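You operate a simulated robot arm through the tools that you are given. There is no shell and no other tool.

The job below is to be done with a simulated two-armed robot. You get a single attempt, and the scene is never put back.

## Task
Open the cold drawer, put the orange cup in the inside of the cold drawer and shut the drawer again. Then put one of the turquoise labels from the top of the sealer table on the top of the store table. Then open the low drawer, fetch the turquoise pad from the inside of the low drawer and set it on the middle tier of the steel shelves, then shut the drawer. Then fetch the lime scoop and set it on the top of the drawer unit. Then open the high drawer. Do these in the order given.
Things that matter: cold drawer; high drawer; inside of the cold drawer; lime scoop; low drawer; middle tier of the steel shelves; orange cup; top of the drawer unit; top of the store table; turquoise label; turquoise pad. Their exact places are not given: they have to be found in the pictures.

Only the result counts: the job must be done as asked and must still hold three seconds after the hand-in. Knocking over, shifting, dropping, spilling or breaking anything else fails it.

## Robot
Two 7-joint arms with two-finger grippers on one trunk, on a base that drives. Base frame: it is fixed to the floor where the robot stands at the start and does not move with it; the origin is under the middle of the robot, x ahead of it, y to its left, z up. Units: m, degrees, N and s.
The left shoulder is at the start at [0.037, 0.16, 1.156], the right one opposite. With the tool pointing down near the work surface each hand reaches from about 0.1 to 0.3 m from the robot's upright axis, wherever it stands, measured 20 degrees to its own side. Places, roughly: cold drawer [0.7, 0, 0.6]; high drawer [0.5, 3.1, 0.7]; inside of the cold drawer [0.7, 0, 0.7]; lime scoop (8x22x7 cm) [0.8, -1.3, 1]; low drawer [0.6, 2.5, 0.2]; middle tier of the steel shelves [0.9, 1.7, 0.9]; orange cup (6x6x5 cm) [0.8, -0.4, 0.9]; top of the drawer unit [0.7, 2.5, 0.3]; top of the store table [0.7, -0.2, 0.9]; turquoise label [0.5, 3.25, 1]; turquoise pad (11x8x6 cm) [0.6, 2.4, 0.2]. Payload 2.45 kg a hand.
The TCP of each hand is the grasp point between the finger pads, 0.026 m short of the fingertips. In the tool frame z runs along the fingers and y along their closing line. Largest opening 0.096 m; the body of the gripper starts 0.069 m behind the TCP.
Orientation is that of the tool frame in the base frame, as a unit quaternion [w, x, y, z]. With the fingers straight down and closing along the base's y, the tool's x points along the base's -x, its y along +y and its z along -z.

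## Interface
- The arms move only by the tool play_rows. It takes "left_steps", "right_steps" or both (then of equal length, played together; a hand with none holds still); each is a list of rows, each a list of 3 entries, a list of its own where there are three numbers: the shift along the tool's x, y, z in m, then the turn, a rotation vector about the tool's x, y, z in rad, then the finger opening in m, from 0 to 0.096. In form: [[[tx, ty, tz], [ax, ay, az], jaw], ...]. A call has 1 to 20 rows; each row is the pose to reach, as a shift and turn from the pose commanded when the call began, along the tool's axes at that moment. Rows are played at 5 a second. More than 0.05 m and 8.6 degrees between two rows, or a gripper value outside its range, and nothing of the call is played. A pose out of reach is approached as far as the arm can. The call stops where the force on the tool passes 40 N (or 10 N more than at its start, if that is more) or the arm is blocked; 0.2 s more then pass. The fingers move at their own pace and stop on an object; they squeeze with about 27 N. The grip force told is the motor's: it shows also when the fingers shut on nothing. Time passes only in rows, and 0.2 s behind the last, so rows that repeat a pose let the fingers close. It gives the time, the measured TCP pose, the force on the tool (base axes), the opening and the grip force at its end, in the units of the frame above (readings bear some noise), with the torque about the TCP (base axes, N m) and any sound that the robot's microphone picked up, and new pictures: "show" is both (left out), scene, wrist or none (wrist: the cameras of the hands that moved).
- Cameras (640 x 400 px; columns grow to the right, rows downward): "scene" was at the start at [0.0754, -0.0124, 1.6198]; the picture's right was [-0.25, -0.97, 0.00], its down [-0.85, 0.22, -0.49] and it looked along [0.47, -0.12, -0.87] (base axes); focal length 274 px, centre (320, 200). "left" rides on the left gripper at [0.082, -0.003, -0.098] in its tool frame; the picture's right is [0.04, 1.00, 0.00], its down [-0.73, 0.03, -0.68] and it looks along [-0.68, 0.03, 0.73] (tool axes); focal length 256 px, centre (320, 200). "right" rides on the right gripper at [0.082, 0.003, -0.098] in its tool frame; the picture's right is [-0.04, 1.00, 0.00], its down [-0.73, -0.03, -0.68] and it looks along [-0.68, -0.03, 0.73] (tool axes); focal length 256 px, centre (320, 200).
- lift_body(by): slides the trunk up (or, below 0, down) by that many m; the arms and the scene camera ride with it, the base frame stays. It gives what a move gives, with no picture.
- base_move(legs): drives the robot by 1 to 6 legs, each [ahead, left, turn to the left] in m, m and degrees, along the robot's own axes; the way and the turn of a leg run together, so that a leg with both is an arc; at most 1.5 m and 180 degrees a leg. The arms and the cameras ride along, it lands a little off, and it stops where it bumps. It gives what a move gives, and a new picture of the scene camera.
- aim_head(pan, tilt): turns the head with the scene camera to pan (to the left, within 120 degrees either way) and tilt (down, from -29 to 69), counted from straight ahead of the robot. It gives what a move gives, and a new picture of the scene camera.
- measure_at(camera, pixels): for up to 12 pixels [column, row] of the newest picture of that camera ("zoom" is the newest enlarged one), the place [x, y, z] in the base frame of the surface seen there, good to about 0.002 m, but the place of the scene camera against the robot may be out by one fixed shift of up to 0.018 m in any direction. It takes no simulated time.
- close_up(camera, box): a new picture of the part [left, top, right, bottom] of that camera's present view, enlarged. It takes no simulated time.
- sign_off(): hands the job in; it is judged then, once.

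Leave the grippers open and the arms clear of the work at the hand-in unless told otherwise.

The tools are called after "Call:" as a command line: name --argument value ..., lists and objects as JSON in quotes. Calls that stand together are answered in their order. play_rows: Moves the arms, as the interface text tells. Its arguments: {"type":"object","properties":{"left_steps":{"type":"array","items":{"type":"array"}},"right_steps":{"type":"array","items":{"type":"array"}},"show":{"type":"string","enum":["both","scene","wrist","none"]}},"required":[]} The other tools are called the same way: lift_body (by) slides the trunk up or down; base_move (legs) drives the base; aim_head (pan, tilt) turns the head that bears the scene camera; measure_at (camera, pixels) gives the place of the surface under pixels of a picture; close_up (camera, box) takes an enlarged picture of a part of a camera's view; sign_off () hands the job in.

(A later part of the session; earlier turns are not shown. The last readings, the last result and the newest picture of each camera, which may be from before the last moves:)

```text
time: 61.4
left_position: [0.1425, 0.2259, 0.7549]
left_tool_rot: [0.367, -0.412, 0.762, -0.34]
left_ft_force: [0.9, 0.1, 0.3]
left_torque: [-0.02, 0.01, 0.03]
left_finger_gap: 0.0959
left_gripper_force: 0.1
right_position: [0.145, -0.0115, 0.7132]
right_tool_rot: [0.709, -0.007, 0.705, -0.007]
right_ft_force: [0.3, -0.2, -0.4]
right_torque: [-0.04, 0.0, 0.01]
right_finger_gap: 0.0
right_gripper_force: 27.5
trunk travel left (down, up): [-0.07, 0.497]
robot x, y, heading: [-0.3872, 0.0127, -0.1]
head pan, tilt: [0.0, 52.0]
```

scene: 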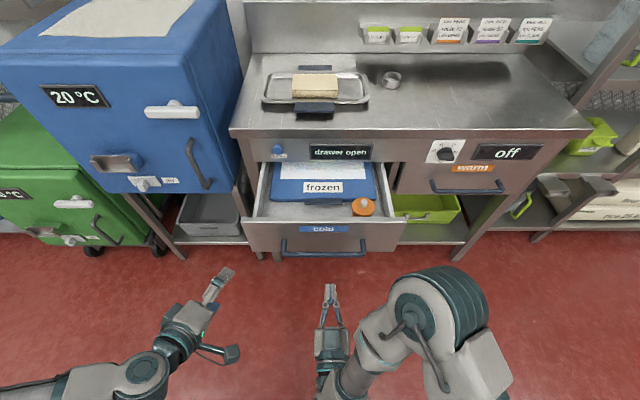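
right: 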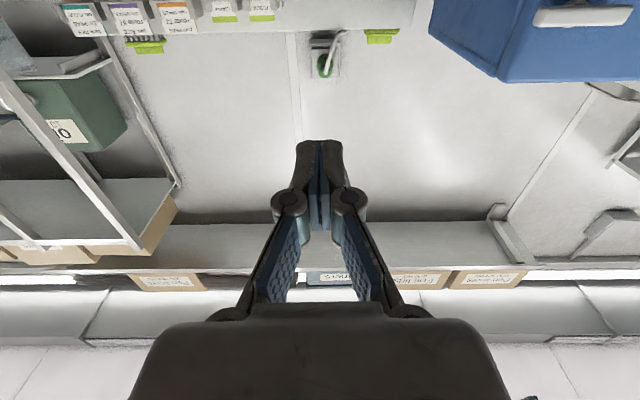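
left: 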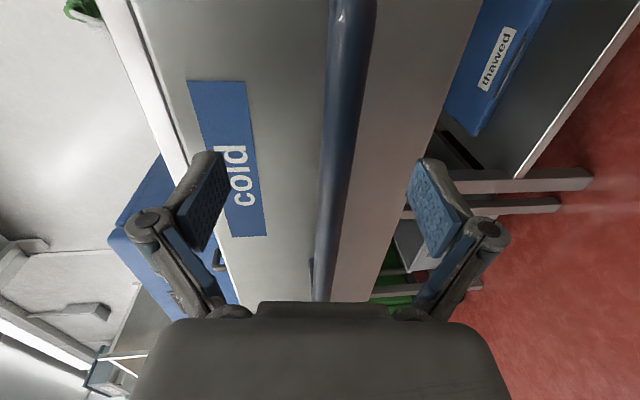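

The right hand faces the drawer front at z 0.713. I extend it forward; contact is expected after ~0.15 m, then it pushes the drawer gently.

Call:
play_rows --right_steps '[[[0, 0, 0.045], [0, 0, 0], 0.0], [[0, 0, 0.09], [0, 0, 0], 0.0], [[0, 0, 0.125], [0, 0, 0], 0.0], [[0, 0, 0.145], [0, 0, 0], 0.0], [[0, 0, 0.16], [0, 0, 0], 0.0], [[0, 0, 0.175], [0, 0, 0], 0.0], [[0, 0, 0.19], [0, 0, 0], 0.0], [[0, 0, 0.205], [0, 0, 0], 0.0]]' --show "scene"

```text
time: 63.2
left_position: [0.1418, 0.2273, 0.7561]
left_tool_rot: [0.366, -0.411, 0.763, -0.34]
left_ft_force: [-0.4, 0.0, 0.0]
left_torque: [0.01, -0.01, -0.01]
left_finger_gap: 0.0958
left_gripper_force: 0.0
right_position: [0.3487, 0.0078, 0.7257]
right_tool_rot: [0.706, -0.002, 0.709, -0.012]
right_ft_force: [0.2, 0.3, -0.2]
right_torque: [0.01, -0.06, -0.02]
right_finger_gap: 0.0
right_gripper_force: 28.8
right hand out of reach, approached as far as the arm can: row 3, 4, 5, 6, 7, 8
trunk travel left (down, up): [-0.07, 0.497]
robot x, y, heading: [-0.3917, 0.0094, 0.1]
head pan, tilt: [0.0, 52.0]
```

scene: 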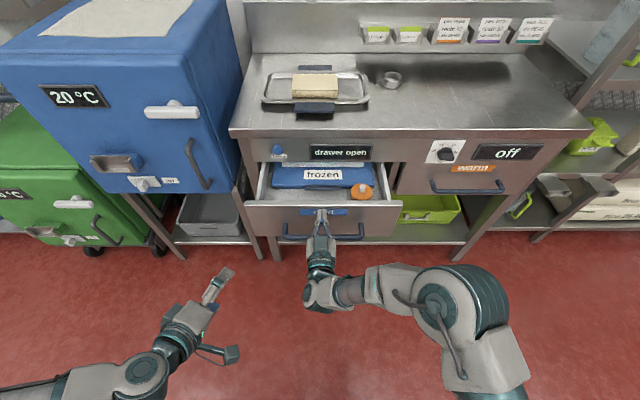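

The drawer is sliding shut and the cup stays upright. I continue by driving the base forward 0.12.

Call:
base_move --legs '[[0.06, 0, 0], [0.06, 0, 0]]'

```text
time: 64.7
left_position: [0.2609, 0.2247, 0.7548]
left_tool_rot: [0.364, -0.411, 0.764, -0.34]
left_ft_force: [0.9, 0.3, -1.0]
left_torque: [0.01, -0.01, -0.05]
left_finger_gap: 0.0959
left_gripper_force: 0.1
right_position: [0.467, 0.0051, 0.7252]
right_tool_rot: [0.705, 0.0, 0.709, -0.013]
right_ft_force: [0.8, -0.4, -0.3]
right_torque: [0.02, -0.05, -0.01]
right_finger_gap: 0.0
right_gripper_force: 28.1
trunk travel left (down, up): [-0.07, 0.497]
robot x, y, heading: [-0.2736, 0.0064, -0.2]
head pan, tilt: [0.0, 52.0]
```

scene: 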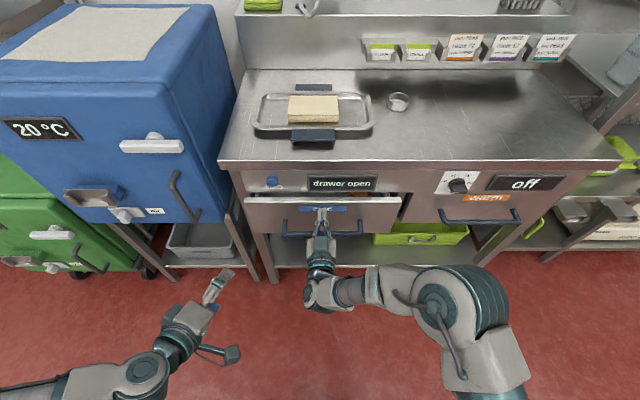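

About 0.05 m remains. I drive 0.045 more and then press gently with the arm.

Call:
base_move --legs '[[0.045, 0, 0]]'

Call:
play_rows --right_steps '[[[0, 0, 0.006], [0, 0, 0], 0.0], [[0, 0, 0.012], [0, 0, 0], 0.0], [[0, 0, 0.018], [0, 0, 0], 0.0], [[0, 0, 0.024], [0, 0, 0], 0.0]]' --show "scene"

```text
time: 65.6
left_position: [0.3069, 0.2274, 0.7592]
left_tool_rot: [0.37, -0.412, 0.76, -0.339]
left_ft_force: [0.8, -0.1, 0.8]
left_torque: [-0.02, 0.0, 0.02]
left_finger_gap: 0.096
left_gripper_force: 0.1
right_position: [0.5092, 0.0045, 0.7287]
right_tool_rot: [0.707, 0.0, 0.708, -0.013]
right_ft_force: [0.4, 0.1, -0.7]
right_torque: [-0.02, -0.06, -0.01]
right_finger_gap: 0.0
right_gripper_force: 28.4
trunk travel left (down, up): [-0.07, 0.497]
robot x, y, heading: [-0.2267, 0.0091, -0.2]
head pan, tilt: [0.0, 52.0]
```

scene: 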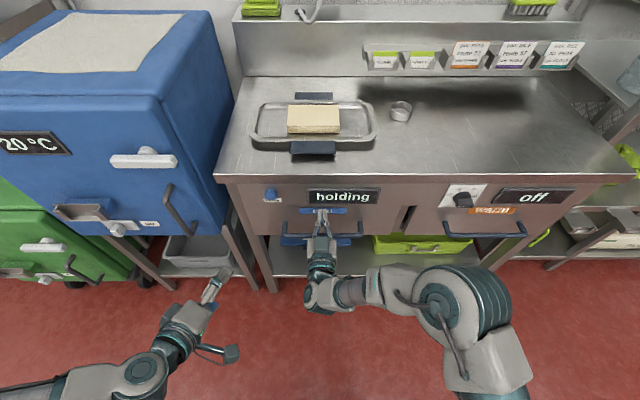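

```text
time: 66.5
left_position: [0.3098, 0.2322, 0.7668]
left_tool_rot: [0.385, -0.416, 0.752, -0.336]
left_ft_force: [1.0, -0.5, 0.0]
left_torque: [0.05, -0.03, -0.01]
left_finger_gap: 0.096
left_gripper_force: 0.1
right_position: [0.5175, 0.0023, 0.7338]
right_tool_rot: [0.707, 0.003, 0.707, -0.014]
right_ft_force: [-13.6, -4.7, 6.0]
right_torque: [0.04, -0.18, -0.05]
right_finger_gap: 0.0
right_gripper_force: 28.4
trunk travel left (down, up): [-0.07, 0.497]
robot x, y, heading: [-0.2247, 0.0108, -0.2]
head pan, tilt: [0.0, 52.0]
stopped in row 4 (right hand): the force on the tool passed its limit at 49 N (the readings are from after the stop); the commanded pose is now the measured one
```

scene: 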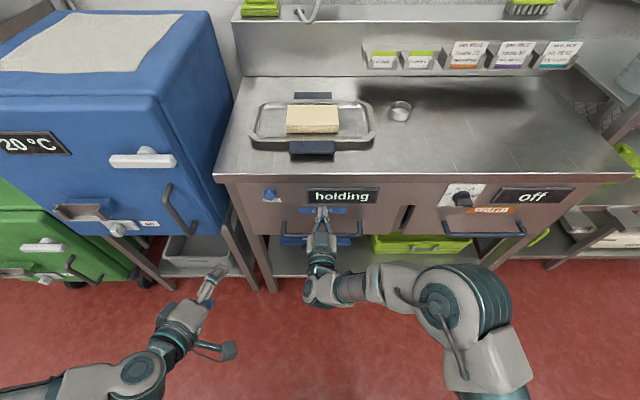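

The drawer is shut (sign reads "holding" again, tip at x≈0.5435). I back off 0.3 m and raise the trunk again.

Call:
base_move --legs '[[-0.3, 0, 0]]'

Call:
lift_body --by 0.255

Call:
aim_head --pan 75 --tilt 35

```text
time: 68.6
left_position: [0.0119, 0.2352, 0.7675]
left_tool_rot: [0.386, -0.417, 0.751, -0.336]
left_ft_force: [0.2, -0.5, 0.2]
left_torque: [0.02, -0.02, -0.01]
left_finger_gap: 0.096
left_gripper_force: 0.2
right_position: [0.2197, 0.0051, 0.7343]
right_tool_rot: [0.707, 0.0, 0.707, -0.012]
right_ft_force: [-0.5, -0.7, 0.5]
right_torque: [-0.02, 0.04, -0.02]
right_finger_gap: 0.0002
right_gripper_force: 28.5
trunk travel left (down, up): [-0.07, 0.497]
robot x, y, heading: [-0.5254, 0.0114, -0.1]
head pan, tilt: [0.0, 52.0]
```

scene: 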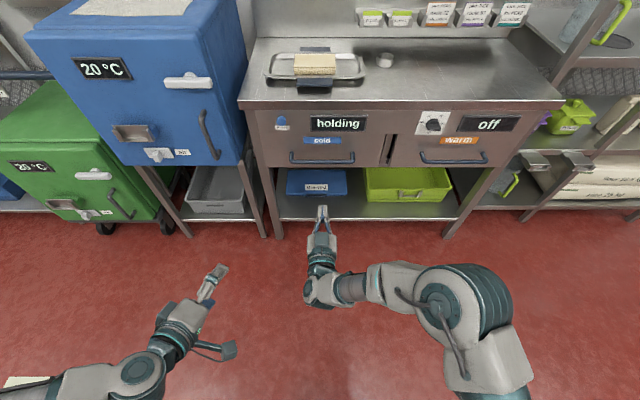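

```text
time: 71.2
left_position: [0.0095, 0.2348, 1.0252]
left_tool_rot: [0.388, -0.416, 0.751, -0.336]
left_ft_force: [-0.3, 0.3, -0.2]
left_torque: [-0.01, 0.0, -0.03]
left_finger_gap: 0.096
left_gripper_force: 0.0
right_position: [0.201, 0.0045, 1.1115]
right_tool_rot: [0.763, 0.005, 0.646, -0.015]
right_ft_force: [0.1, -0.5, -0.8]
right_torque: [-0.01, -0.02, -0.04]
right_finger_gap: 0.0
right_gripper_force: 28.1
trunk travel left (down, up): [-0.325, 0.242]
robot x, y, heading: [-0.5245, 0.0073, 0.0]
head pan, tilt: [0.0, 52.0]
```

```text
time: 72.7
left_position: [0.0085, 0.2329, 1.0269]
left_tool_rot: [0.388, -0.417, 0.75, -0.337]
left_ft_force: [-0.5, 0.3, -0.4]
left_torque: [-0.03, -0.01, 0.0]
left_finger_gap: 0.0959
left_gripper_force: 0.0
right_position: [0.1997, 0.006, 1.1121]
right_tool_rot: [0.763, 0.004, 0.646, -0.014]
right_ft_force: [0.4, 0.4, -0.4]
right_torque: [0.03, 0.0, 0.01]
right_finger_gap: 0.0
right_gripper_force: 28.5
trunk travel left (down, up): [-0.325, 0.242]
robot x, y, heading: [-0.5277, 0.0106, -0.4]
head pan, tilt: [75.0, 35.0]
```

scene: 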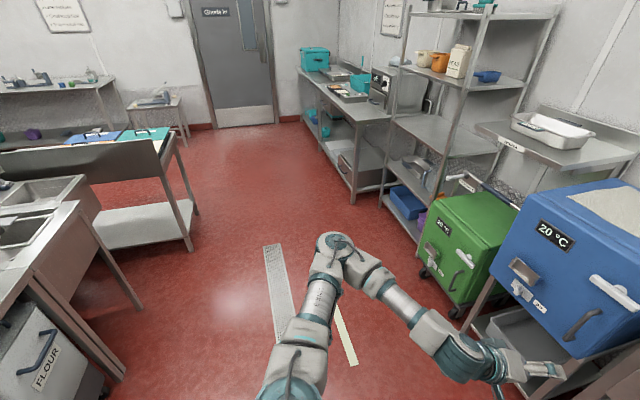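

I measure the aisle: the green box's front, the shelf legs, the sink island and the sealer table.

Call:
measure_at --camera "scene" --pixels '[[447, 295], [440, 245], [480, 315], [385, 205], [430, 285], [352, 203], [193, 248], [130, 370], [340, 100], [275, 250], [470, 185], [120, 295]]'

Call:
close_up --camera "scene" --box '[280, 0, 600, 200]'

```text
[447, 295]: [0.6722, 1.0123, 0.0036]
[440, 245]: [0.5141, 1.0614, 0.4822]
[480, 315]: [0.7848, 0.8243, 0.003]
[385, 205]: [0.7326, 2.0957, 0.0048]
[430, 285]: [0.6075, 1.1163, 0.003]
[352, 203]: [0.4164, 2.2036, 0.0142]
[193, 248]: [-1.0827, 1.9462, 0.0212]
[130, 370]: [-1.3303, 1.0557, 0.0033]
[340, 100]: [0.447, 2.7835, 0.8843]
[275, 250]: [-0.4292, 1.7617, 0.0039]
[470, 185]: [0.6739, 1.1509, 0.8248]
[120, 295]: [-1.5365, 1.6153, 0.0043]
```

```text
2.00 times, centred on (440, 100) of scene
```

zoom: 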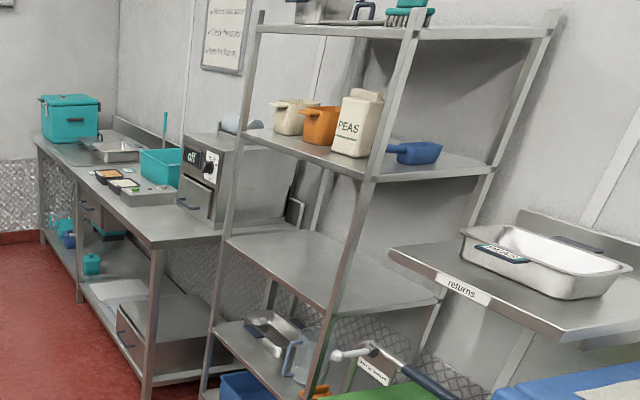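

The aisle is clear between x≈-1.0 and 0.4. I drive 2.8 m to the left in two legs, staying at x≈-0.52.

Call:
base_move --legs '[[0, 1.4, 0], [0, 1.4, 0]]'

Call:
aim_head --pan 10 --tilt 40

```text
time: 86.1
left_position: [0.0095, 3.0018, 1.0257]
left_tool_rot: [0.388, -0.413, 0.751, -0.337]
left_ft_force: [0.2, 0.5, 0.5]
left_torque: [-0.01, -0.03, 0.01]
left_finger_gap: 0.0959
left_gripper_force: 0.0
right_position: [0.1998, 2.7724, 1.1126]
right_tool_rot: [0.764, 0.007, 0.645, -0.016]
right_ft_force: [0.3, 0.3, 0.2]
right_torque: [0.02, -0.02, -0.03]
right_finger_gap: 0.0001
right_gripper_force: 27.9
trunk travel left (down, up): [-0.325, 0.242]
robot x, y, heading: [-0.5271, 2.7814, -0.1]
head pan, tilt: [75.0, 35.0]
```

scene: 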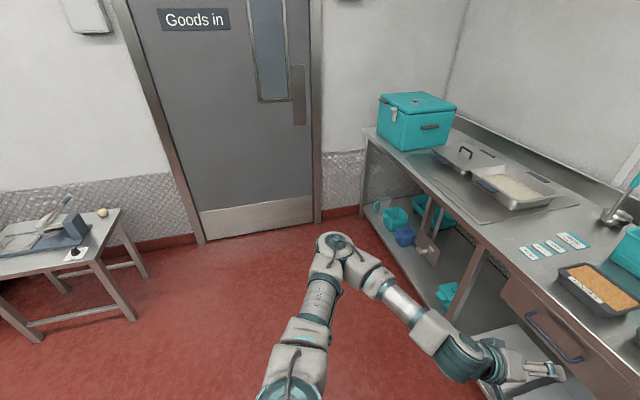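

```text
time: 87.5
left_position: [0.0061, 3.0015, 1.0283]
left_tool_rot: [0.388, -0.415, 0.75, -0.338]
left_ft_force: [-0.8, -0.1, 0.3]
left_torque: [0.0, 0.0, 0.01]
left_finger_gap: 0.096
left_gripper_force: 0.1
right_position: [0.197, 2.7712, 1.1135]
right_tool_rot: [0.764, 0.007, 0.645, -0.016]
right_ft_force: [0.4, -1.1, 0.2]
right_torque: [-0.01, -0.02, 0.03]
right_finger_gap: 0.0002
right_gripper_force: 28.7
trunk travel left (down, up): [-0.325, 0.242]
robot x, y, heading: [-0.5234, 2.7833, -0.3]
head pan, tilt: [10.0, 40.0]
```

scene: 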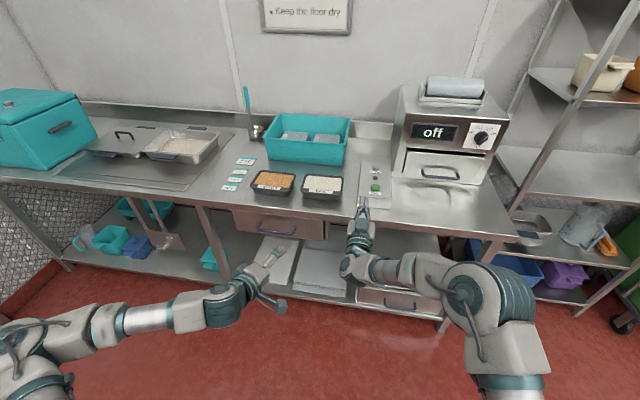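

I see four turquoise-edged labels at about (245,160)–(228,187). I zoom in on them and on the drawers.

Call:
close_up --camera "scene" --box '[200, 140, 296, 200]'

Call:
measure_at --camera "zoom" --pixels '[[300, 140], [290, 165], [250, 220], [220, 270], [200, 310], [340, 180], [160, 240], [285, 130], [440, 290], [120, 330]]'

Call:
close_up --camera "scene" --box '[200, 190, 480, 365]'

```text
6.67 times, centred on (248, 170) of scene
```

zoom: 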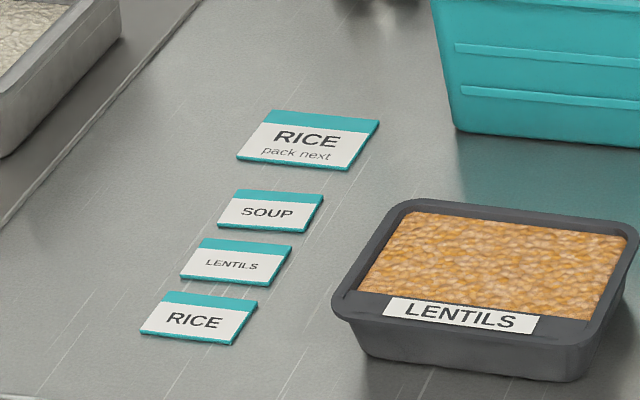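

```text
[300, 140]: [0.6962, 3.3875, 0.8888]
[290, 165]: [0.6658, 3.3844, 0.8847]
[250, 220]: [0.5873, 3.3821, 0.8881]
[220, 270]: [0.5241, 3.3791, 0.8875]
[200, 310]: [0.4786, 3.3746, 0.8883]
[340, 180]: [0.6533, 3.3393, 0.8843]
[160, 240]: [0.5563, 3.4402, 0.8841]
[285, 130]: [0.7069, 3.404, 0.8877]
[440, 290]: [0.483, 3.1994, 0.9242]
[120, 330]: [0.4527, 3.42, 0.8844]
```

```text
2.29 times, centred on (340, 278) of scene
```

zoom: 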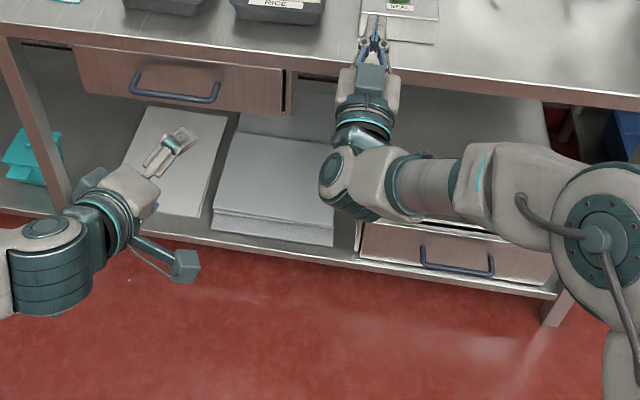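

Three small turquoise labels (SOUP, LENTILS, RICE) lie flat, about 4 mm thick, plus a larger "RICE pack next" card that I will leave. I turn both hands to point down before approaching (13 rows).

Call:
play_rows --left_steps '[[[0.001, -0.0055, -0.009], [-0.0568, 0.0652, 0.0698], 0.096], [[0.002, -0.0109, -0.018], [-0.1137, 0.1305, 0.1395], 0.096], [[0.003, -0.0164, -0.027], [-0.1705, 0.1957, 0.2093], 0.096], [[0.0039, -0.0218, -0.036], [-0.2274, 0.2609, 0.2791], 0.096], [[0.0049, -0.0273, -0.045], [-0.2842, 0.3262, 0.3488], 0.096], [[0.0059, -0.0327, -0.054], [-0.3411, 0.3914, 0.4186], 0.096], [[0.0069, -0.0382, -0.0629], [-0.3979, 0.4566, 0.4884], 0.096], [[0.0079, -0.0436, -0.0719], [-0.4548, 0.5218, 0.5582], 0.096], [[0.0089, -0.0491, -0.0809], [-0.5116, 0.5871, 0.6279], 0.096], [[0.0098, -0.0545, -0.0899], [-0.5685, 0.6523, 0.6977], 0.096], [[0.0108, -0.06, -0.0989], [-0.6253, 0.7175, 0.7675], 0.096], [[0.0118, -0.0654, -0.1079], [-0.6822, 0.7828, 0.8372], 0.096], [[0.0128, -0.0709, -0.1169], [-0.739, 0.848, 0.907], 0.096]]' --right_steps '[[[0, 0, 0], [0, 0.1338, 0], 0.03], [[0, 0, 0], [0, 0.2677, 0], 0.06], [[0, 0, 0], [0, 0.4015, 0], 0.096], [[0, 0, 0], [0, 0.5354, 0], 0.096], [[0, 0, 0], [0, 0.6692, 0], 0.096], [[0, 0, 0], [0, 0.8031, 0], 0.096], [[0, 0, 0], [0, 0.9369, 0], 0.096], [[0, 0, 0], [0, 1.0708, 0], 0.096], [[0, 0, 0], [0, 1.2046, 0], 0.096], [[0, 0, 0], [0, 1.3385, 0], 0.096], [[0, 0, 0], [0, 1.4723, 0], 0.096], [[0, 0, 0], [0, 1.6062, 0], 0.096], [[0, 0, 0], [0, 1.74, 0], 0.096]]' --show "both"

```text
time: 90.3
left_position: [-0.0733, 2.9786, 1.1383]
left_tool_rot: [0.0, 0.001, 1.0, 0.002]
left_ft_force: [-0.1, -0.2, 0.2]
left_torque: [-0.01, -0.02, -0.01]
left_finger_gap: 0.0961
left_gripper_force: 0.1
right_position: [0.127, 2.7657, 1.1024]
right_tool_rot: [0.023, 0.019, 1.0, -0.009]
right_ft_force: [0.0, -0.6, -0.1]
right_torque: [0.0, -0.02, 0.01]
right_finger_gap: 0.096
right_gripper_force: 0.1
right hand out of reach, approached as far as the arm can: row 10, 11, 12, 13
trunk travel left (down, up): [-0.325, 0.242]
robot x, y, heading: [-0.5244, 2.7784, -0.5]
head pan, tilt: [10.0, 40.0]
```

scene: 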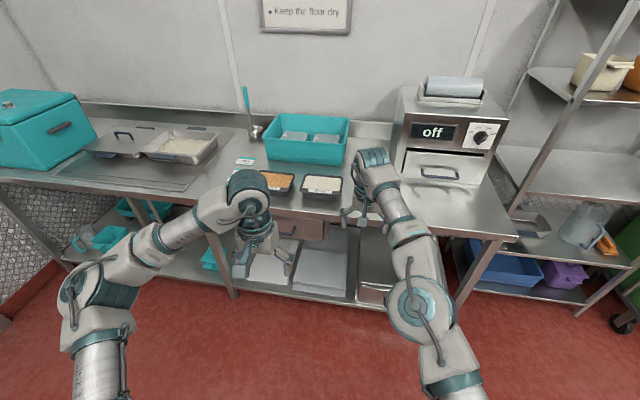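
right: 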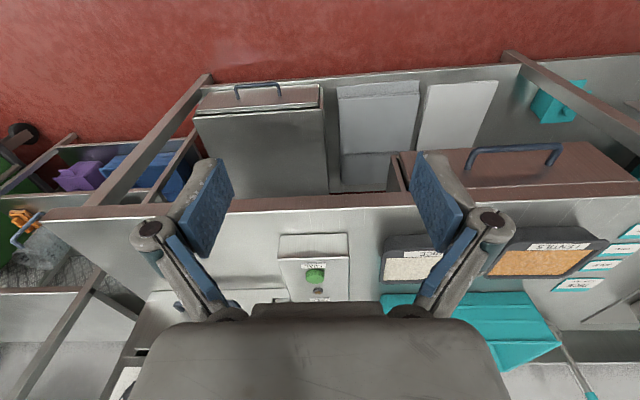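
left: 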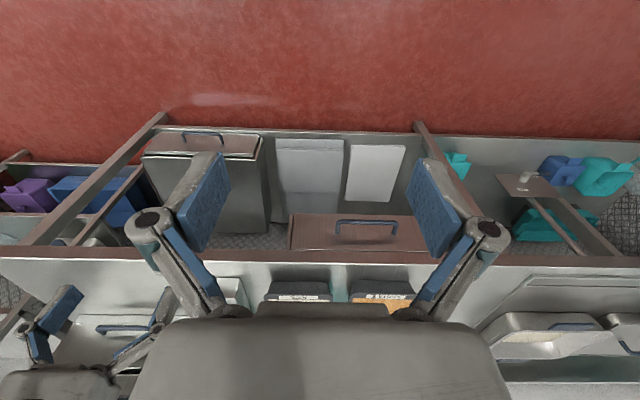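

Both hands point down now. I tuck the right hand back closer to the body so that it doesn't pass over the tubs when I approach.

Call:
play_rows --right_steps '[[[0.034, -0.029, -0.011], [0, 0, 0], 0.096], [[0.068, -0.058, -0.022], [0, 0, 0], 0.096], [[0.101, -0.086, -0.034], [0, 0, 0], 0.096], [[0.135, -0.115, -0.045], [0, 0, 0], 0.096], [[0.169, -0.144, -0.056], [0, 0, 0], 0.096], [[0.202, -0.172, -0.068], [0, 0, 0], 0.096], [[0.236, -0.201, -0.079], [0, 0, 0], 0.096], [[0.27, -0.23, -0.09], [0, 0, 0], 0.096]]' --show "none"

Call:
base_move --legs '[[0, 0.4, 0.4], [0.47, 0, 0]]'

```text
time: 92.1
left_position: [-0.0759, 2.9831, 1.1388]
left_tool_rot: [0.002, 0.0, 1.0, 0.001]
left_ft_force: [-0.4, 0.5, -0.3]
left_torque: [-0.04, 0.0, 0.02]
left_finger_gap: 0.096
left_gripper_force: 0.1
right_position: [0.0806, 2.7631, 1.2208]
right_tool_rot: [0.026, 0.019, 0.999, -0.011]
right_ft_force: [-0.4, -0.9, 1.0]
right_torque: [-0.03, -0.04, 0.01]
right_finger_gap: 0.0961
right_gripper_force: 0.1
right hand out of reach, approached as far as the arm can: row 1, 2, 3, 4, 5, 6, 7, 8
trunk travel left (down, up): [-0.325, 0.242]
robot x, y, heading: [-0.5256, 2.7788, -0.6]
head pan, tilt: [10.0, 40.0]
```

```text
time: 97.0
left_position: [0.3936, 3.3776, 1.139]
left_tool_rot: [0.001, -0.002, 1.0, 0.005]
left_ft_force: [0.3, 0.0, 0.3]
left_torque: [0.01, -0.03, 0.0]
left_finger_gap: 0.0962
left_gripper_force: 0.1
right_position: [0.5523, 3.1585, 1.2198]
right_tool_rot: [0.024, 0.018, 1.0, -0.008]
right_ft_force: [0.2, 0.2, 0.6]
right_torque: [0.01, -0.01, -0.02]
right_finger_gap: 0.096
right_gripper_force: 0.0
trunk travel left (down, up): [-0.325, 0.242]
robot x, y, heading: [-0.0553, 3.1815, 0.0]
head pan, tilt: [10.0, 40.0]
```

scene: 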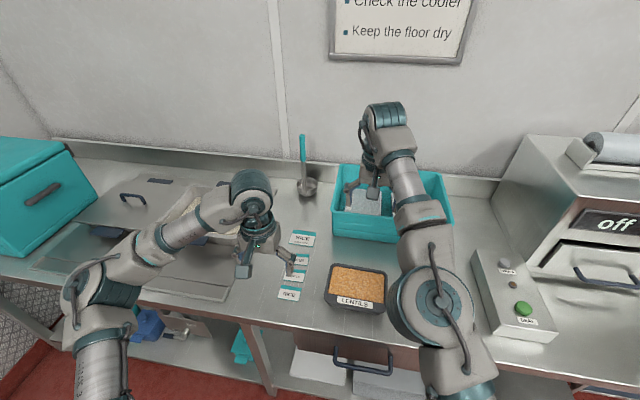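

The left hand is at (0.394,3.378), near the labels. I look through the left wrist camera.

Call:
close_up --camera "left" --box '[140, 120, 460, 320]'

Call:
close_up --camera "left" --box '[0, 0, 640, 400]'

```text
2.00 times, centred on (300, 220) of left
```

zoom: 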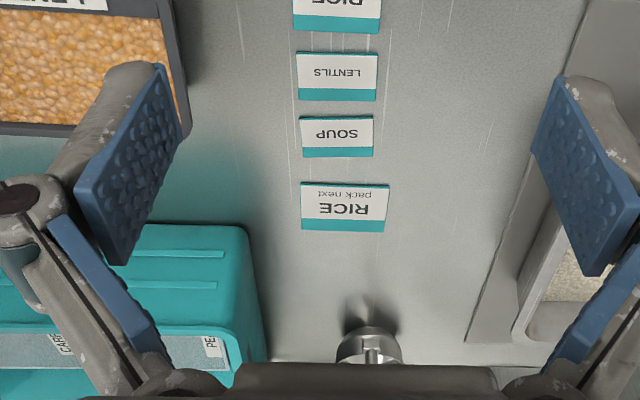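

```text
1.00 times, centred on (320, 200) of left (not enlarged: the box is as wide or as high as the picture)
```

zoom: 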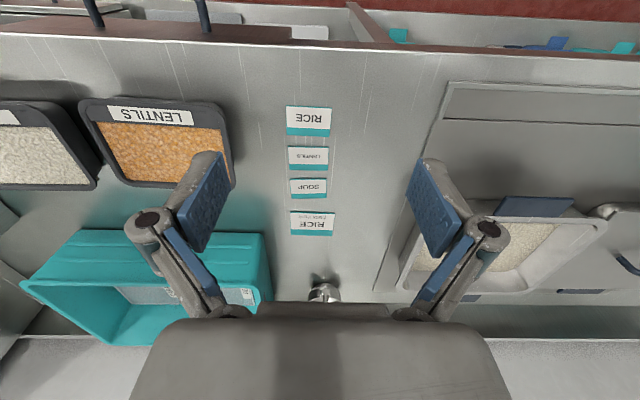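

I measure the RICE label (front) and its neighbours in this picture.

Call:
measure_at --camera "zoom" --pixels '[[287, 108], [331, 108], [287, 134], [330, 136], [308, 120], [289, 147], [329, 148], [290, 167], [328, 170], [308, 157], [270, 120], [230, 130]]'

Call:
measure_at --camera "zoom" --pixels '[[291, 180], [327, 181], [291, 197], [326, 198], [308, 189], [291, 212], [334, 212], [312, 225], [308, 50], [308, 42], [230, 175], [450, 120]]'

```text
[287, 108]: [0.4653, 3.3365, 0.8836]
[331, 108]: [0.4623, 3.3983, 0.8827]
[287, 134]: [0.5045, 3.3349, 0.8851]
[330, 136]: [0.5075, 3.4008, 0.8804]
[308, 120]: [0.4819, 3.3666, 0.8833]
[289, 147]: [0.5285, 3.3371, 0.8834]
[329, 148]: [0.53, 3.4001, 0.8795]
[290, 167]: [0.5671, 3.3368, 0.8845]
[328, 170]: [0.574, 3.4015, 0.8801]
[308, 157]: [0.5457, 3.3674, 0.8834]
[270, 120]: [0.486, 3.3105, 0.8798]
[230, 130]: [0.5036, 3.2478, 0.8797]
```

```text
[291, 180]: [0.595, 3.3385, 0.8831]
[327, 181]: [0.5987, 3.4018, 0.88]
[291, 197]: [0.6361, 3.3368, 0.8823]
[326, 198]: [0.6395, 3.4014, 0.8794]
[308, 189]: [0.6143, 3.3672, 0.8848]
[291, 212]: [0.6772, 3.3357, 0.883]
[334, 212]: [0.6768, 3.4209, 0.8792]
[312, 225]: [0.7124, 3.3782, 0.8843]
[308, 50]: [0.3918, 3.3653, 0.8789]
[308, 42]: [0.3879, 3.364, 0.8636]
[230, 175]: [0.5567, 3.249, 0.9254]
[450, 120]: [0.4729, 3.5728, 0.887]
```

The RICE label spans x 0.465–0.505, y 3.336–3.399, top z 0.8837 on the table at 0.8797. I move the left hand above it and down to z≈0.98.

Call:
play_rows --left_steps '[[[-0.03, -0.004, 0.03], [0, 0, 0], 0.096], [[-0.06, -0.008, 0.065], [0, 0, 0], 0.096], [[-0.0914, -0.012, 0.1], [0, 0, 0], 0.096], [[-0.0914, -0.012, 0.14], [0, 0, 0], 0.096], [[-0.0914, -0.012, 0.165], [0, 0, 0], 0.096], [[-0.0914, -0.012, 0.165], [0, 0, 0], 0.096]]' --show "wrist"

```text
time: 98.4
left_position: [0.4816, 3.3737, 0.9758]
left_tool_rot: [0.003, -0.002, 1.0, 0.002]
left_ft_force: [0.4, 1.3, -0.2]
left_torque: [-0.04, -0.02, 0.01]
left_finger_gap: 0.0959
left_gripper_force: 0.1
right_position: [0.5509, 3.1692, 1.2236]
right_tool_rot: [0.026, 0.01, 1.0, -0.012]
right_ft_force: [0.0, -0.3, -0.5]
right_torque: [0.01, -0.02, -0.03]
right_finger_gap: 0.096
right_gripper_force: 0.2
trunk travel left (down, up): [-0.325, 0.242]
robot x, y, heading: [-0.0562, 3.1823, 0.0]
head pan, tilt: [10.0, 40.0]
```

left: 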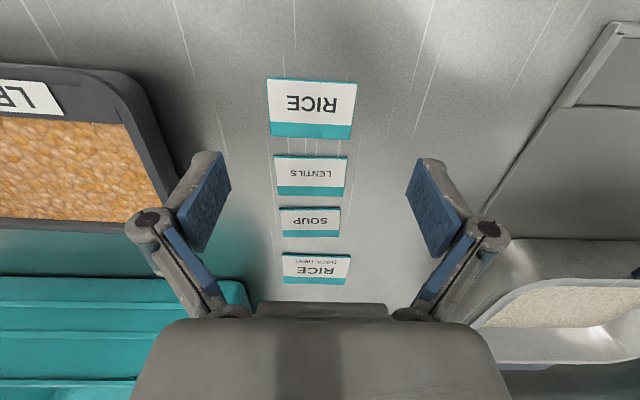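

Call:
measure_at --camera "left" --pixels '[[267, 80], [356, 84], [271, 130], [350, 136], [312, 105], [255, 100], [170, 150], [370, 110], [120, 75], [145, 95]]'

```text
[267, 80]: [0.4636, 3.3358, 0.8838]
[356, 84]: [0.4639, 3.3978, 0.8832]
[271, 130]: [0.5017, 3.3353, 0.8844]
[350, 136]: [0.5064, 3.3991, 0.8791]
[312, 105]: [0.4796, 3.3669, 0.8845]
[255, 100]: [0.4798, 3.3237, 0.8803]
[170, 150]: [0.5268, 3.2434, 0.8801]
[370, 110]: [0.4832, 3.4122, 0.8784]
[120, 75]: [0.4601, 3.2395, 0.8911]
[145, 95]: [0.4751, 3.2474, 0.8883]
```

Centre of the label: (0.483,3.367). I shift 6.5 mm to the right and descend until the fingertips are just above the table.

Call:
play_rows --left_steps '[[[-0.0015, -0.0065, 0.02], [0, 0, 0], 0.096], [[-0.0015, -0.0065, 0.045], [0, 0, 0], 0.096], [[-0.0015, -0.0065, 0.06], [0, 0, 0], 0.096], [[-0.0015, -0.0065, 0.066], [0, 0, 0], 0.096], [[-0.0015, -0.0065, 0.066], [0, 0, 0], 0.096]]' --show "wrist"

```text
time: 99.6
left_position: [0.4823, 3.363, 0.9107]
left_tool_rot: [0.003, -0.002, 1.0, 0.004]
left_ft_force: [-0.6, -0.3, -0.3]
left_torque: [0.01, 0.01, -0.03]
left_finger_gap: 0.0959
left_gripper_force: 0.0
right_position: [0.5513, 3.1674, 1.2219]
right_tool_rot: [0.026, 0.009, 1.0, -0.012]
right_ft_force: [0.3, 1.2, 0.2]
right_torque: [-0.05, -0.01, 0.0]
right_finger_gap: 0.096
right_gripper_force: 0.1
trunk travel left (down, up): [-0.325, 0.242]
robot x, y, heading: [-0.0568, 3.1761, -0.1]
head pan, tilt: [10.0, 40.0]
```

left: 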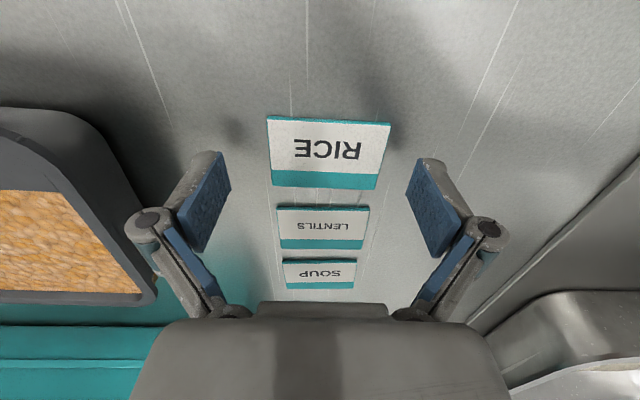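

Nearly centred; I shift 3 mm and creep down in small steps to feel the table.

Call:
play_rows --left_steps '[[[0, 0.003, 0.002], [0, 0, 0], 0.096], [[0, 0.003, 0.0035], [0, 0, 0], 0.096], [[0, 0.003, 0.0045], [0, 0, 0], 0.096], [[0, 0.003, 0.0045], [0, 0, 0], 0.096]]' --show "none"

```text
time: 100.6
left_position: [0.4838, 3.3665, 0.9057]
left_tool_rot: [0.001, -0.002, 1.0, 0.003]
left_ft_force: [-1.0, 0.9, -0.3]
left_torque: [-0.02, 0.0, 0.0]
left_finger_gap: 0.0961
left_gripper_force: 0.1
right_position: [0.5505, 3.1663, 1.2225]
right_tool_rot: [0.026, 0.01, 1.0, -0.012]
right_ft_force: [0.2, 0.0, -0.1]
right_torque: [0.0, -0.03, -0.01]
right_finger_gap: 0.0961
right_gripper_force: 0.1
trunk travel left (down, up): [-0.325, 0.242]
robot x, y, heading: [-0.0547, 3.1818, -0.0]
head pan, tilt: [10.0, 40.0]
```

No contact yet at z 0.9057. One more millimetre.

Call:
play_rows --left_steps '[[[0, 0, 0.001], [0, 0, 0], 0.096], [[0, 0, 0.001], [0, 0, 0], 0.096]]' --show "none"

```text
time: 101.2
left_position: [0.4844, 3.3656, 0.9041]
left_tool_rot: [0.002, -0.002, 1.0, 0.004]
left_ft_force: [0.4, 0.6, 0.1]
left_torque: [-0.01, -0.03, -0.02]
left_finger_gap: 0.096
left_gripper_force: 0.1
right_position: [0.5523, 3.1662, 1.224]
right_tool_rot: [0.026, 0.01, 1.0, -0.012]
right_ft_force: [0.7, 0.2, 1.1]
right_torque: [-0.01, -0.01, 0.0]
right_finger_gap: 0.0961
right_gripper_force: 0.0
trunk travel left (down, up): [-0.325, 0.242]
robot x, y, heading: [-0.0536, 3.1867, -0.1]
head pan, tilt: [10.0, 40.0]
```

Still free. I lower another 1 mm and then close on the label's edges.

Call:
play_rows --left_steps '[[[0, 0, 0.001], [0, 0, 0], 0.096], [[0, 0, 0.001], [0, 0, 0], 0.08], [[0, 0, 0.001], [0, 0, 0], 0.066], [[0, 0, 0.001], [0, 0, 0], 0.05], [[0, 0, 0.001], [0, 0, 0], 0.05]]' --show "wrist"

```text
time: 102.4
left_position: [0.4836, 3.3635, 0.9049]
left_tool_rot: [0.002, -0.002, 1.0, 0.004]
left_ft_force: [-3.1, -5.5, 18.2]
left_torque: [0.56, 0.04, 0.04]
left_finger_gap: 0.0521
left_gripper_force: 15.9
right_position: [0.5504, 3.1618, 1.2238]
right_tool_rot: [0.026, 0.014, 1.0, -0.009]
right_ft_force: [-0.4, -0.4, -1.0]
right_torque: [0.01, 0.02, 0.01]
right_finger_gap: 0.0962
right_gripper_force: 0.0
trunk travel left (down, up): [-0.325, 0.242]
robot x, y, heading: [-0.054, 3.1806, -0.2]
head pan, tilt: [10.0, 40.0]
```

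left: 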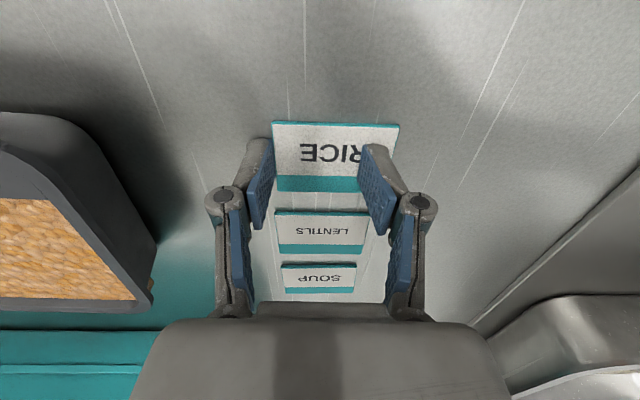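

The gap (52 mm) is less than the label's width: the +y finger slid on top of the label. I lift 12 mm, open to 0.076 and look again.

Call:
play_rows --left_steps '[[[0, 0, -0.006], [0, 0, 0], 0.05], [[0, 0, -0.015], [0, 0, 0], 0.06], [[0, 0, -0.015], [0, 0, 0], 0.076], [[0, 0, -0.015], [0, 0, 0], 0.076]]' --show "wrist"

```text
time: 103.4
left_position: [0.4848, 3.3651, 0.9197]
left_tool_rot: [0.0, -0.001, 1.0, 0.004]
left_ft_force: [0.3, -0.6, 0.0]
left_torque: [-0.05, 0.01, 0.0]
left_finger_gap: 0.0758
left_gripper_force: 0.0
right_position: [0.5513, 3.1638, 1.2223]
right_tool_rot: [0.026, 0.011, 1.0, -0.01]
right_ft_force: [-0.9, 0.2, 0.3]
right_torque: [0.03, -0.03, 0.0]
right_finger_gap: 0.0959
right_gripper_force: 0.1
trunk travel left (down, up): [-0.325, 0.242]
robot x, y, heading: [-0.0558, 3.18, 0.1]
head pan, tilt: [10.0, 40.0]
```

left: 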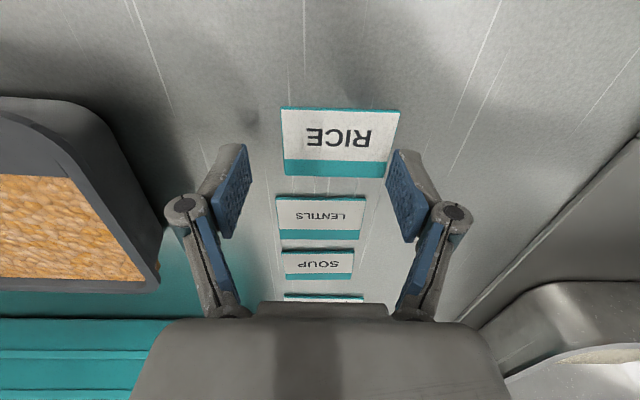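

Call:
measure_at --camera "left" --pixels '[[282, 110], [398, 112], [286, 172], [386, 172], [338, 140], [240, 200], [395, 205], [250, 160], [400, 165], [224, 232], [410, 238]]'

Call:
close_up --camera "left" --box '[200, 90, 440, 240]'

```text
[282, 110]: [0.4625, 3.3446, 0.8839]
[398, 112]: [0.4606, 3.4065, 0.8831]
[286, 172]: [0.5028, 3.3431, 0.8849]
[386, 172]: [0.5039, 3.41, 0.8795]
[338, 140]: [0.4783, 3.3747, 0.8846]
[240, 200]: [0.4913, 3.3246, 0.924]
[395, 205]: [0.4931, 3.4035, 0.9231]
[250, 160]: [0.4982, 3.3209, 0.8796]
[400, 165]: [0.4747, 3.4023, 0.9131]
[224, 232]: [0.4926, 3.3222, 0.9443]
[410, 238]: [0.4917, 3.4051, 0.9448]
```

```text
2.67 times, centred on (320, 165) of left
```

zoom: 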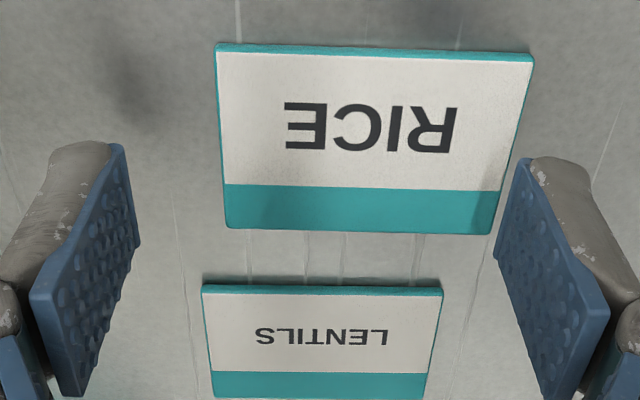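

The label got pushed 8 mm to +y; its centre is now (0.482,3.3755). I recentre the hand over it and come down with the 0.076 opening.

Call:
play_rows --left_steps '[[[0.002, 0.011, 0.0], [0, 0, 0], 0.076], [[0.002, 0.011, 0.006], [0, 0, 0], 0.076], [[0.002, 0.011, 0.012], [0, 0, 0], 0.076], [[0.002, 0.011, 0.0155], [0, 0, 0], 0.076], [[0.002, 0.011, 0.0155], [0, 0, 0], 0.076]]' --show "wrist"

```text
time: 104.6
left_position: [0.4822, 3.3764, 0.9023]
left_tool_rot: [0.002, -0.002, 1.0, 0.003]
left_ft_force: [0.8, -0.4, -1.0]
left_torque: [0.02, -0.02, 0.0]
left_finger_gap: 0.0757
left_gripper_force: 0.1
right_position: [0.5516, 3.1663, 1.2226]
right_tool_rot: [0.026, 0.01, 1.0, -0.012]
right_ft_force: [-0.2, -0.3, -0.4]
right_torque: [-0.01, -0.02, 0.0]
right_finger_gap: 0.0958
right_gripper_force: 0.0
trunk travel left (down, up): [-0.325, 0.242]
robot x, y, heading: [-0.0517, 3.1813, -0.1]
head pan, tilt: [10.0, 40.0]
```

left: 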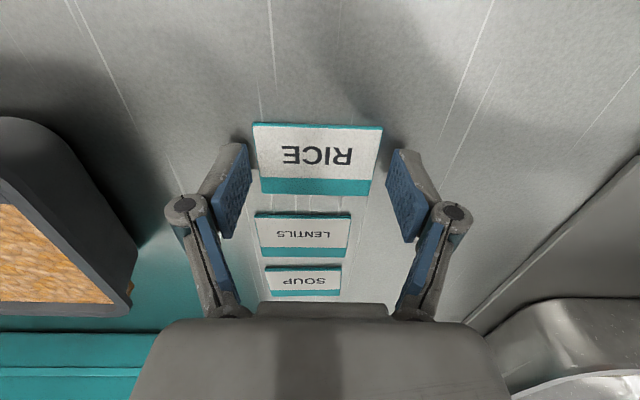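

Well centred. I creep down 1 mm at a time.

Call:
play_rows --left_steps '[[[0, 0, 0.001], [0, 0, 0], 0.076], [[0, 0, 0.001], [0, 0, 0], 0.076]]' --show "none"

Call:
play_rows --left_steps '[[[0, 0, 0.001], [0, 0, 0], 0.076], [[0, 0, 0.001], [0, 0, 0], 0.076]]' --show "none"

```text
time: 105.2
left_position: [0.4824, 3.3774, 0.9021]
left_tool_rot: [0.002, -0.001, 1.0, 0.003]
left_ft_force: [0.8, -0.3, 0.5]
left_torque: [-0.02, -0.04, 0.01]
left_finger_gap: 0.0761
left_gripper_force: 0.0
right_position: [0.5526, 3.1654, 1.223]
right_tool_rot: [0.026, 0.009, 1.0, -0.012]
right_ft_force: [0.4, 0.2, 0.3]
right_torque: [-0.03, -0.01, 0.01]
right_finger_gap: 0.0959
right_gripper_force: 0.1
trunk travel left (down, up): [-0.325, 0.242]
robot x, y, heading: [-0.0548, 3.1855, -0.1]
head pan, tilt: [10.0, 40.0]
```

```text
time: 105.8
left_position: [0.4817, 3.3765, 0.9009]
left_tool_rot: [0.002, -0.001, 1.0, 0.003]
left_ft_force: [-0.1, -0.6, -0.1]
left_torque: [0.02, -0.01, -0.01]
left_finger_gap: 0.076
left_gripper_force: 0.1
right_position: [0.5509, 3.1654, 1.2234]
right_tool_rot: [0.026, 0.009, 1.0, -0.012]
right_ft_force: [0.0, 0.2, 0.6]
right_torque: [-0.02, 0.0, -0.02]
right_finger_gap: 0.096
right_gripper_force: 0.1
trunk travel left (down, up): [-0.325, 0.242]
robot x, y, heading: [-0.0571, 3.1821, -0.0]
head pan, tilt: [10.0, 40.0]
```

Still no contact at 0.901. I keep creeping down.

Call:
play_rows --left_steps '[[[0, 0, 0.001], [0, 0, 0], 0.076], [[0, 0, 0.001], [0, 0, 0], 0.076]]' --show "none"

Call:
play_rows --left_steps '[[[0, 0, 0.001], [0, 0, 0], 0.076], [[0, 0, 0.001], [0, 0, 0], 0.076]]' --show "wrist"

```text
time: 106.4
left_position: [0.4823, 3.3762, 0.9001]
left_tool_rot: [0.002, -0.001, 1.0, 0.004]
left_ft_force: [-0.6, -1.2, -0.4]
left_torque: [0.0, -0.01, 0.0]
left_finger_gap: 0.0761
left_gripper_force: 0.1
right_position: [0.5508, 3.1652, 1.2219]
right_tool_rot: [0.026, 0.01, 1.0, -0.012]
right_ft_force: [1.0, 0.2, -0.8]
right_torque: [0.0, 0.02, -0.01]
right_finger_gap: 0.096
right_gripper_force: 0.1
trunk travel left (down, up): [-0.325, 0.242]
robot x, y, heading: [-0.0542, 3.1804, 0.2]
head pan, tilt: [10.0, 40.0]
```

```text
time: 107.0
left_position: [0.4817, 3.3771, 0.8994]
left_tool_rot: [0.002, -0.002, 1.0, 0.003]
left_ft_force: [-0.5, -0.1, 0.2]
left_torque: [0.0, -0.04, 0.0]
left_finger_gap: 0.0763
left_gripper_force: 0.1
right_position: [0.5512, 3.1662, 1.2223]
right_tool_rot: [0.026, 0.01, 1.0, -0.011]
right_ft_force: [0.5, -0.4, 0.1]
right_torque: [0.0, 0.02, 0.0]
right_finger_gap: 0.096
right_gripper_force: 0.1
trunk travel left (down, up): [-0.325, 0.242]
robot x, y, heading: [-0.0547, 3.1788, -0.1]
head pan, tilt: [10.0, 40.0]
```

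left: 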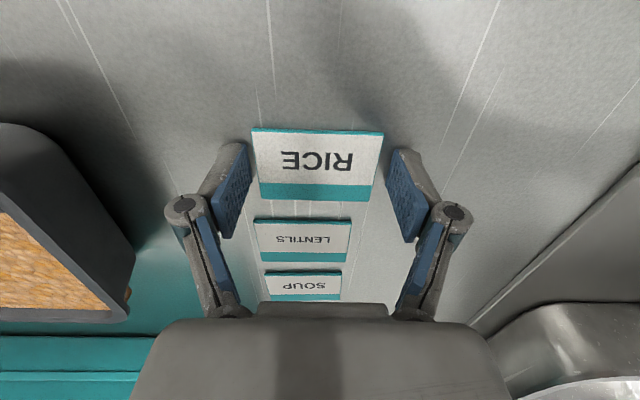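

Continue creeping down.

Call:
play_rows --left_steps '[[[0, 0, 0.001], [0, 0, 0], 0.076], [[0, 0, 0.002], [0, 0, 0], 0.076], [[0, 0, 0.002], [0, 0, 0], 0.076]]' --show "none"

```text
time: 107.8
left_position: [0.4815, 3.3773, 0.8975]
left_tool_rot: [0.003, -0.002, 1.0, 0.003]
left_ft_force: [-2.7, -1.0, 11.3]
left_torque: [-0.03, 0.17, -0.13]
left_finger_gap: 0.0781
left_gripper_force: 8.2
right_position: [0.5508, 3.1649, 1.2231]
right_tool_rot: [0.026, 0.011, 1.0, -0.011]
right_ft_force: [1.0, -0.8, -0.3]
right_torque: [-0.02, 0.01, -0.03]
right_finger_gap: 0.0958
right_gripper_force: 0.0
trunk travel left (down, up): [-0.325, 0.242]
robot x, y, heading: [-0.0564, 3.1833, -0.1]
head pan, tilt: [10.0, 40.0]
```

Contact with the table (11 N). I raise 1 mm and close the fingers on the label's edges.

Call:
play_rows --left_steps '[[[0, 0, -0.001], [0, 0, 0], 0.074], [[0, 0, -0.0012], [0, 0, 0], 0.068], [[0, 0, -0.0014], [0, 0, 0], 0.06], [[0, 0, -0.0014], [0, 0, 0], 0.05], [[0, 0, -0.0014], [0, 0, 0], 0.05]]' --show "wrist"

```text
time: 109.0
left_position: [0.4817, 3.3731, 0.902]
left_tool_rot: [0.005, -0.002, 1.0, 0.004]
left_ft_force: [3.5, -12.5, 27.8]
left_torque: [-1.31, 0.19, 0.22]
left_finger_gap: 0.0649
left_gripper_force: 27.0
right_position: [0.548, 3.159, 1.2236]
right_tool_rot: [0.027, 0.015, 0.999, -0.007]
right_ft_force: [0.5, 0.3, -0.3]
right_torque: [0.02, -0.01, 0.01]
right_finger_gap: 0.0959
right_gripper_force: 0.1
trunk travel left (down, up): [-0.325, 0.242]
robot x, y, heading: [-0.0546, 3.1824, -0.2]
head pan, tilt: [10.0, 40.0]
```

left: 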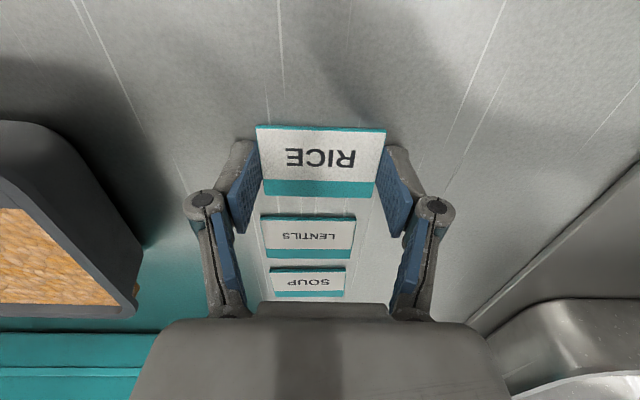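

Gripped at 64.9 mm, the label's width. I lift slowly and look whether it comes along.

Call:
play_rows --left_steps '[[[0, 0, -0.003], [0, 0, 0], 0.05], [[0, 0, -0.008], [0, 0, 0], 0.05], [[0, 0, -0.02], [0, 0, 0], 0.05], [[0, 0, -0.04], [0, 0, 0], 0.05]]' --show "wrist"

```text
time: 110.0
left_position: [0.4827, 3.3771, 0.9385]
left_tool_rot: [0.002, -0.002, 1.0, 0.004]
left_ft_force: [0.6, -0.4, 0.0]
left_torque: [-0.01, -0.02, 0.01]
left_finger_gap: 0.0645
left_gripper_force: 26.9
right_position: [0.5509, 3.1651, 1.2241]
right_tool_rot: [0.026, 0.009, 1.0, -0.012]
right_ft_force: [0.7, 0.3, -0.7]
right_torque: [0.0, -0.01, 0.01]
right_finger_gap: 0.096
right_gripper_force: 0.1
trunk travel left (down, up): [-0.325, 0.242]
robot x, y, heading: [-0.0565, 3.1849, 0.1]
head pan, tilt: [10.0, 40.0]
```

left: 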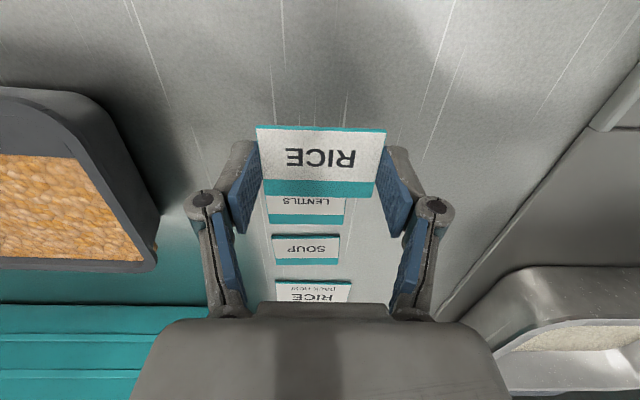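

The RICE label is held. I raise it well above everything on the table.

Call:
play_rows --left_steps '[[[0, 0, -0.04], [0, 0, 0], 0.05], [[0, 0, -0.08], [0, 0, 0], 0.05], [[0, 0, -0.12], [0, 0, 0], 0.05], [[0, 0, -0.16], [0, 0, 0], 0.05], [[0, 0, -0.19], [0, 0, 0], 0.05]]' --show "none"

Call:
base_move --legs '[[-0.45, 0, 0], [0, -1.4, 0], [0, -1.4, 0], [0, -0.8, 0]]'

```text
time: 111.2
left_position: [0.4798, 3.3731, 1.1311]
left_tool_rot: [0.002, 0.0, 1.0, 0.003]
left_ft_force: [-0.1, 0.3, -0.6]
left_torque: [0.0, -0.04, 0.01]
left_finger_gap: 0.0643
left_gripper_force: 26.7
right_position: [0.5498, 3.1647, 1.2246]
right_tool_rot: [0.026, 0.011, 1.0, -0.011]
right_ft_force: [0.5, 0.5, 0.4]
right_torque: [0.0, -0.03, 0.0]
right_finger_gap: 0.0962
right_gripper_force: 0.0
trunk travel left (down, up): [-0.325, 0.242]
robot x, y, heading: [-0.0564, 3.1837, -0.1]
head pan, tilt: [10.0, 40.0]
```

```text
time: 130.9
left_position: [0.0257, -0.2169, 1.1277]
left_tool_rot: [0.001, -0.005, 1.0, 0.003]
left_ft_force: [0.4, 0.3, 0.4]
left_torque: [0.02, 0.02, 0.04]
left_finger_gap: 0.0646
left_gripper_force: 26.9
right_position: [0.097, -0.424, 1.2226]
right_tool_rot: [0.026, 0.004, 1.0, -0.013]
right_ft_force: [-0.1, -0.2, 0.3]
right_torque: [-0.03, 0.0, 0.01]
right_finger_gap: 0.0959
right_gripper_force: 0.2
trunk travel left (down, up): [-0.325, 0.242]
robot x, y, heading: [-0.5119, -0.416, 0.1]
head pan, tilt: [10.0, 40.0]
```

scene: 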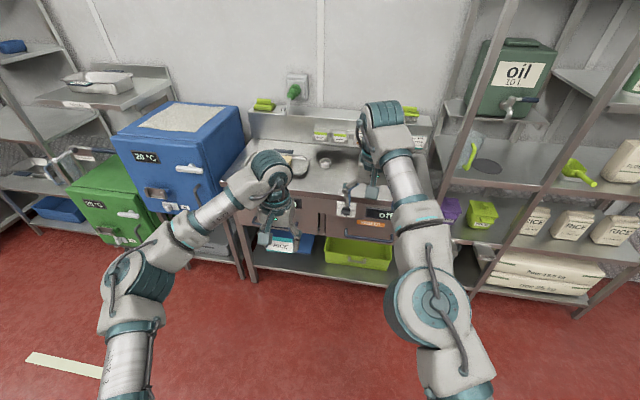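

The robot is back in front of the store table. I check the right elbow against the rack's upright before driving in.

Call:
measure_at --camera "scene" --pixels '[[435, 300], [480, 330], [455, 150], [500, 290], [440, 200], [360, 200], [470, 290], [295, 165], [325, 162], [340, 170], [345, 195]]'

```text
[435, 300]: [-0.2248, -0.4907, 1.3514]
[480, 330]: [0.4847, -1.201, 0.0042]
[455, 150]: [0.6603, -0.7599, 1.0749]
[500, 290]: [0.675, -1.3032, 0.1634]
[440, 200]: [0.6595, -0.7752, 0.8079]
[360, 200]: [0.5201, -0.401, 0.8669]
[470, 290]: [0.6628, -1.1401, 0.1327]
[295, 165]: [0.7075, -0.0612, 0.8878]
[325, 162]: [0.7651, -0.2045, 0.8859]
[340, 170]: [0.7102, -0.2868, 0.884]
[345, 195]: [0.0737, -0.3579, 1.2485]
```

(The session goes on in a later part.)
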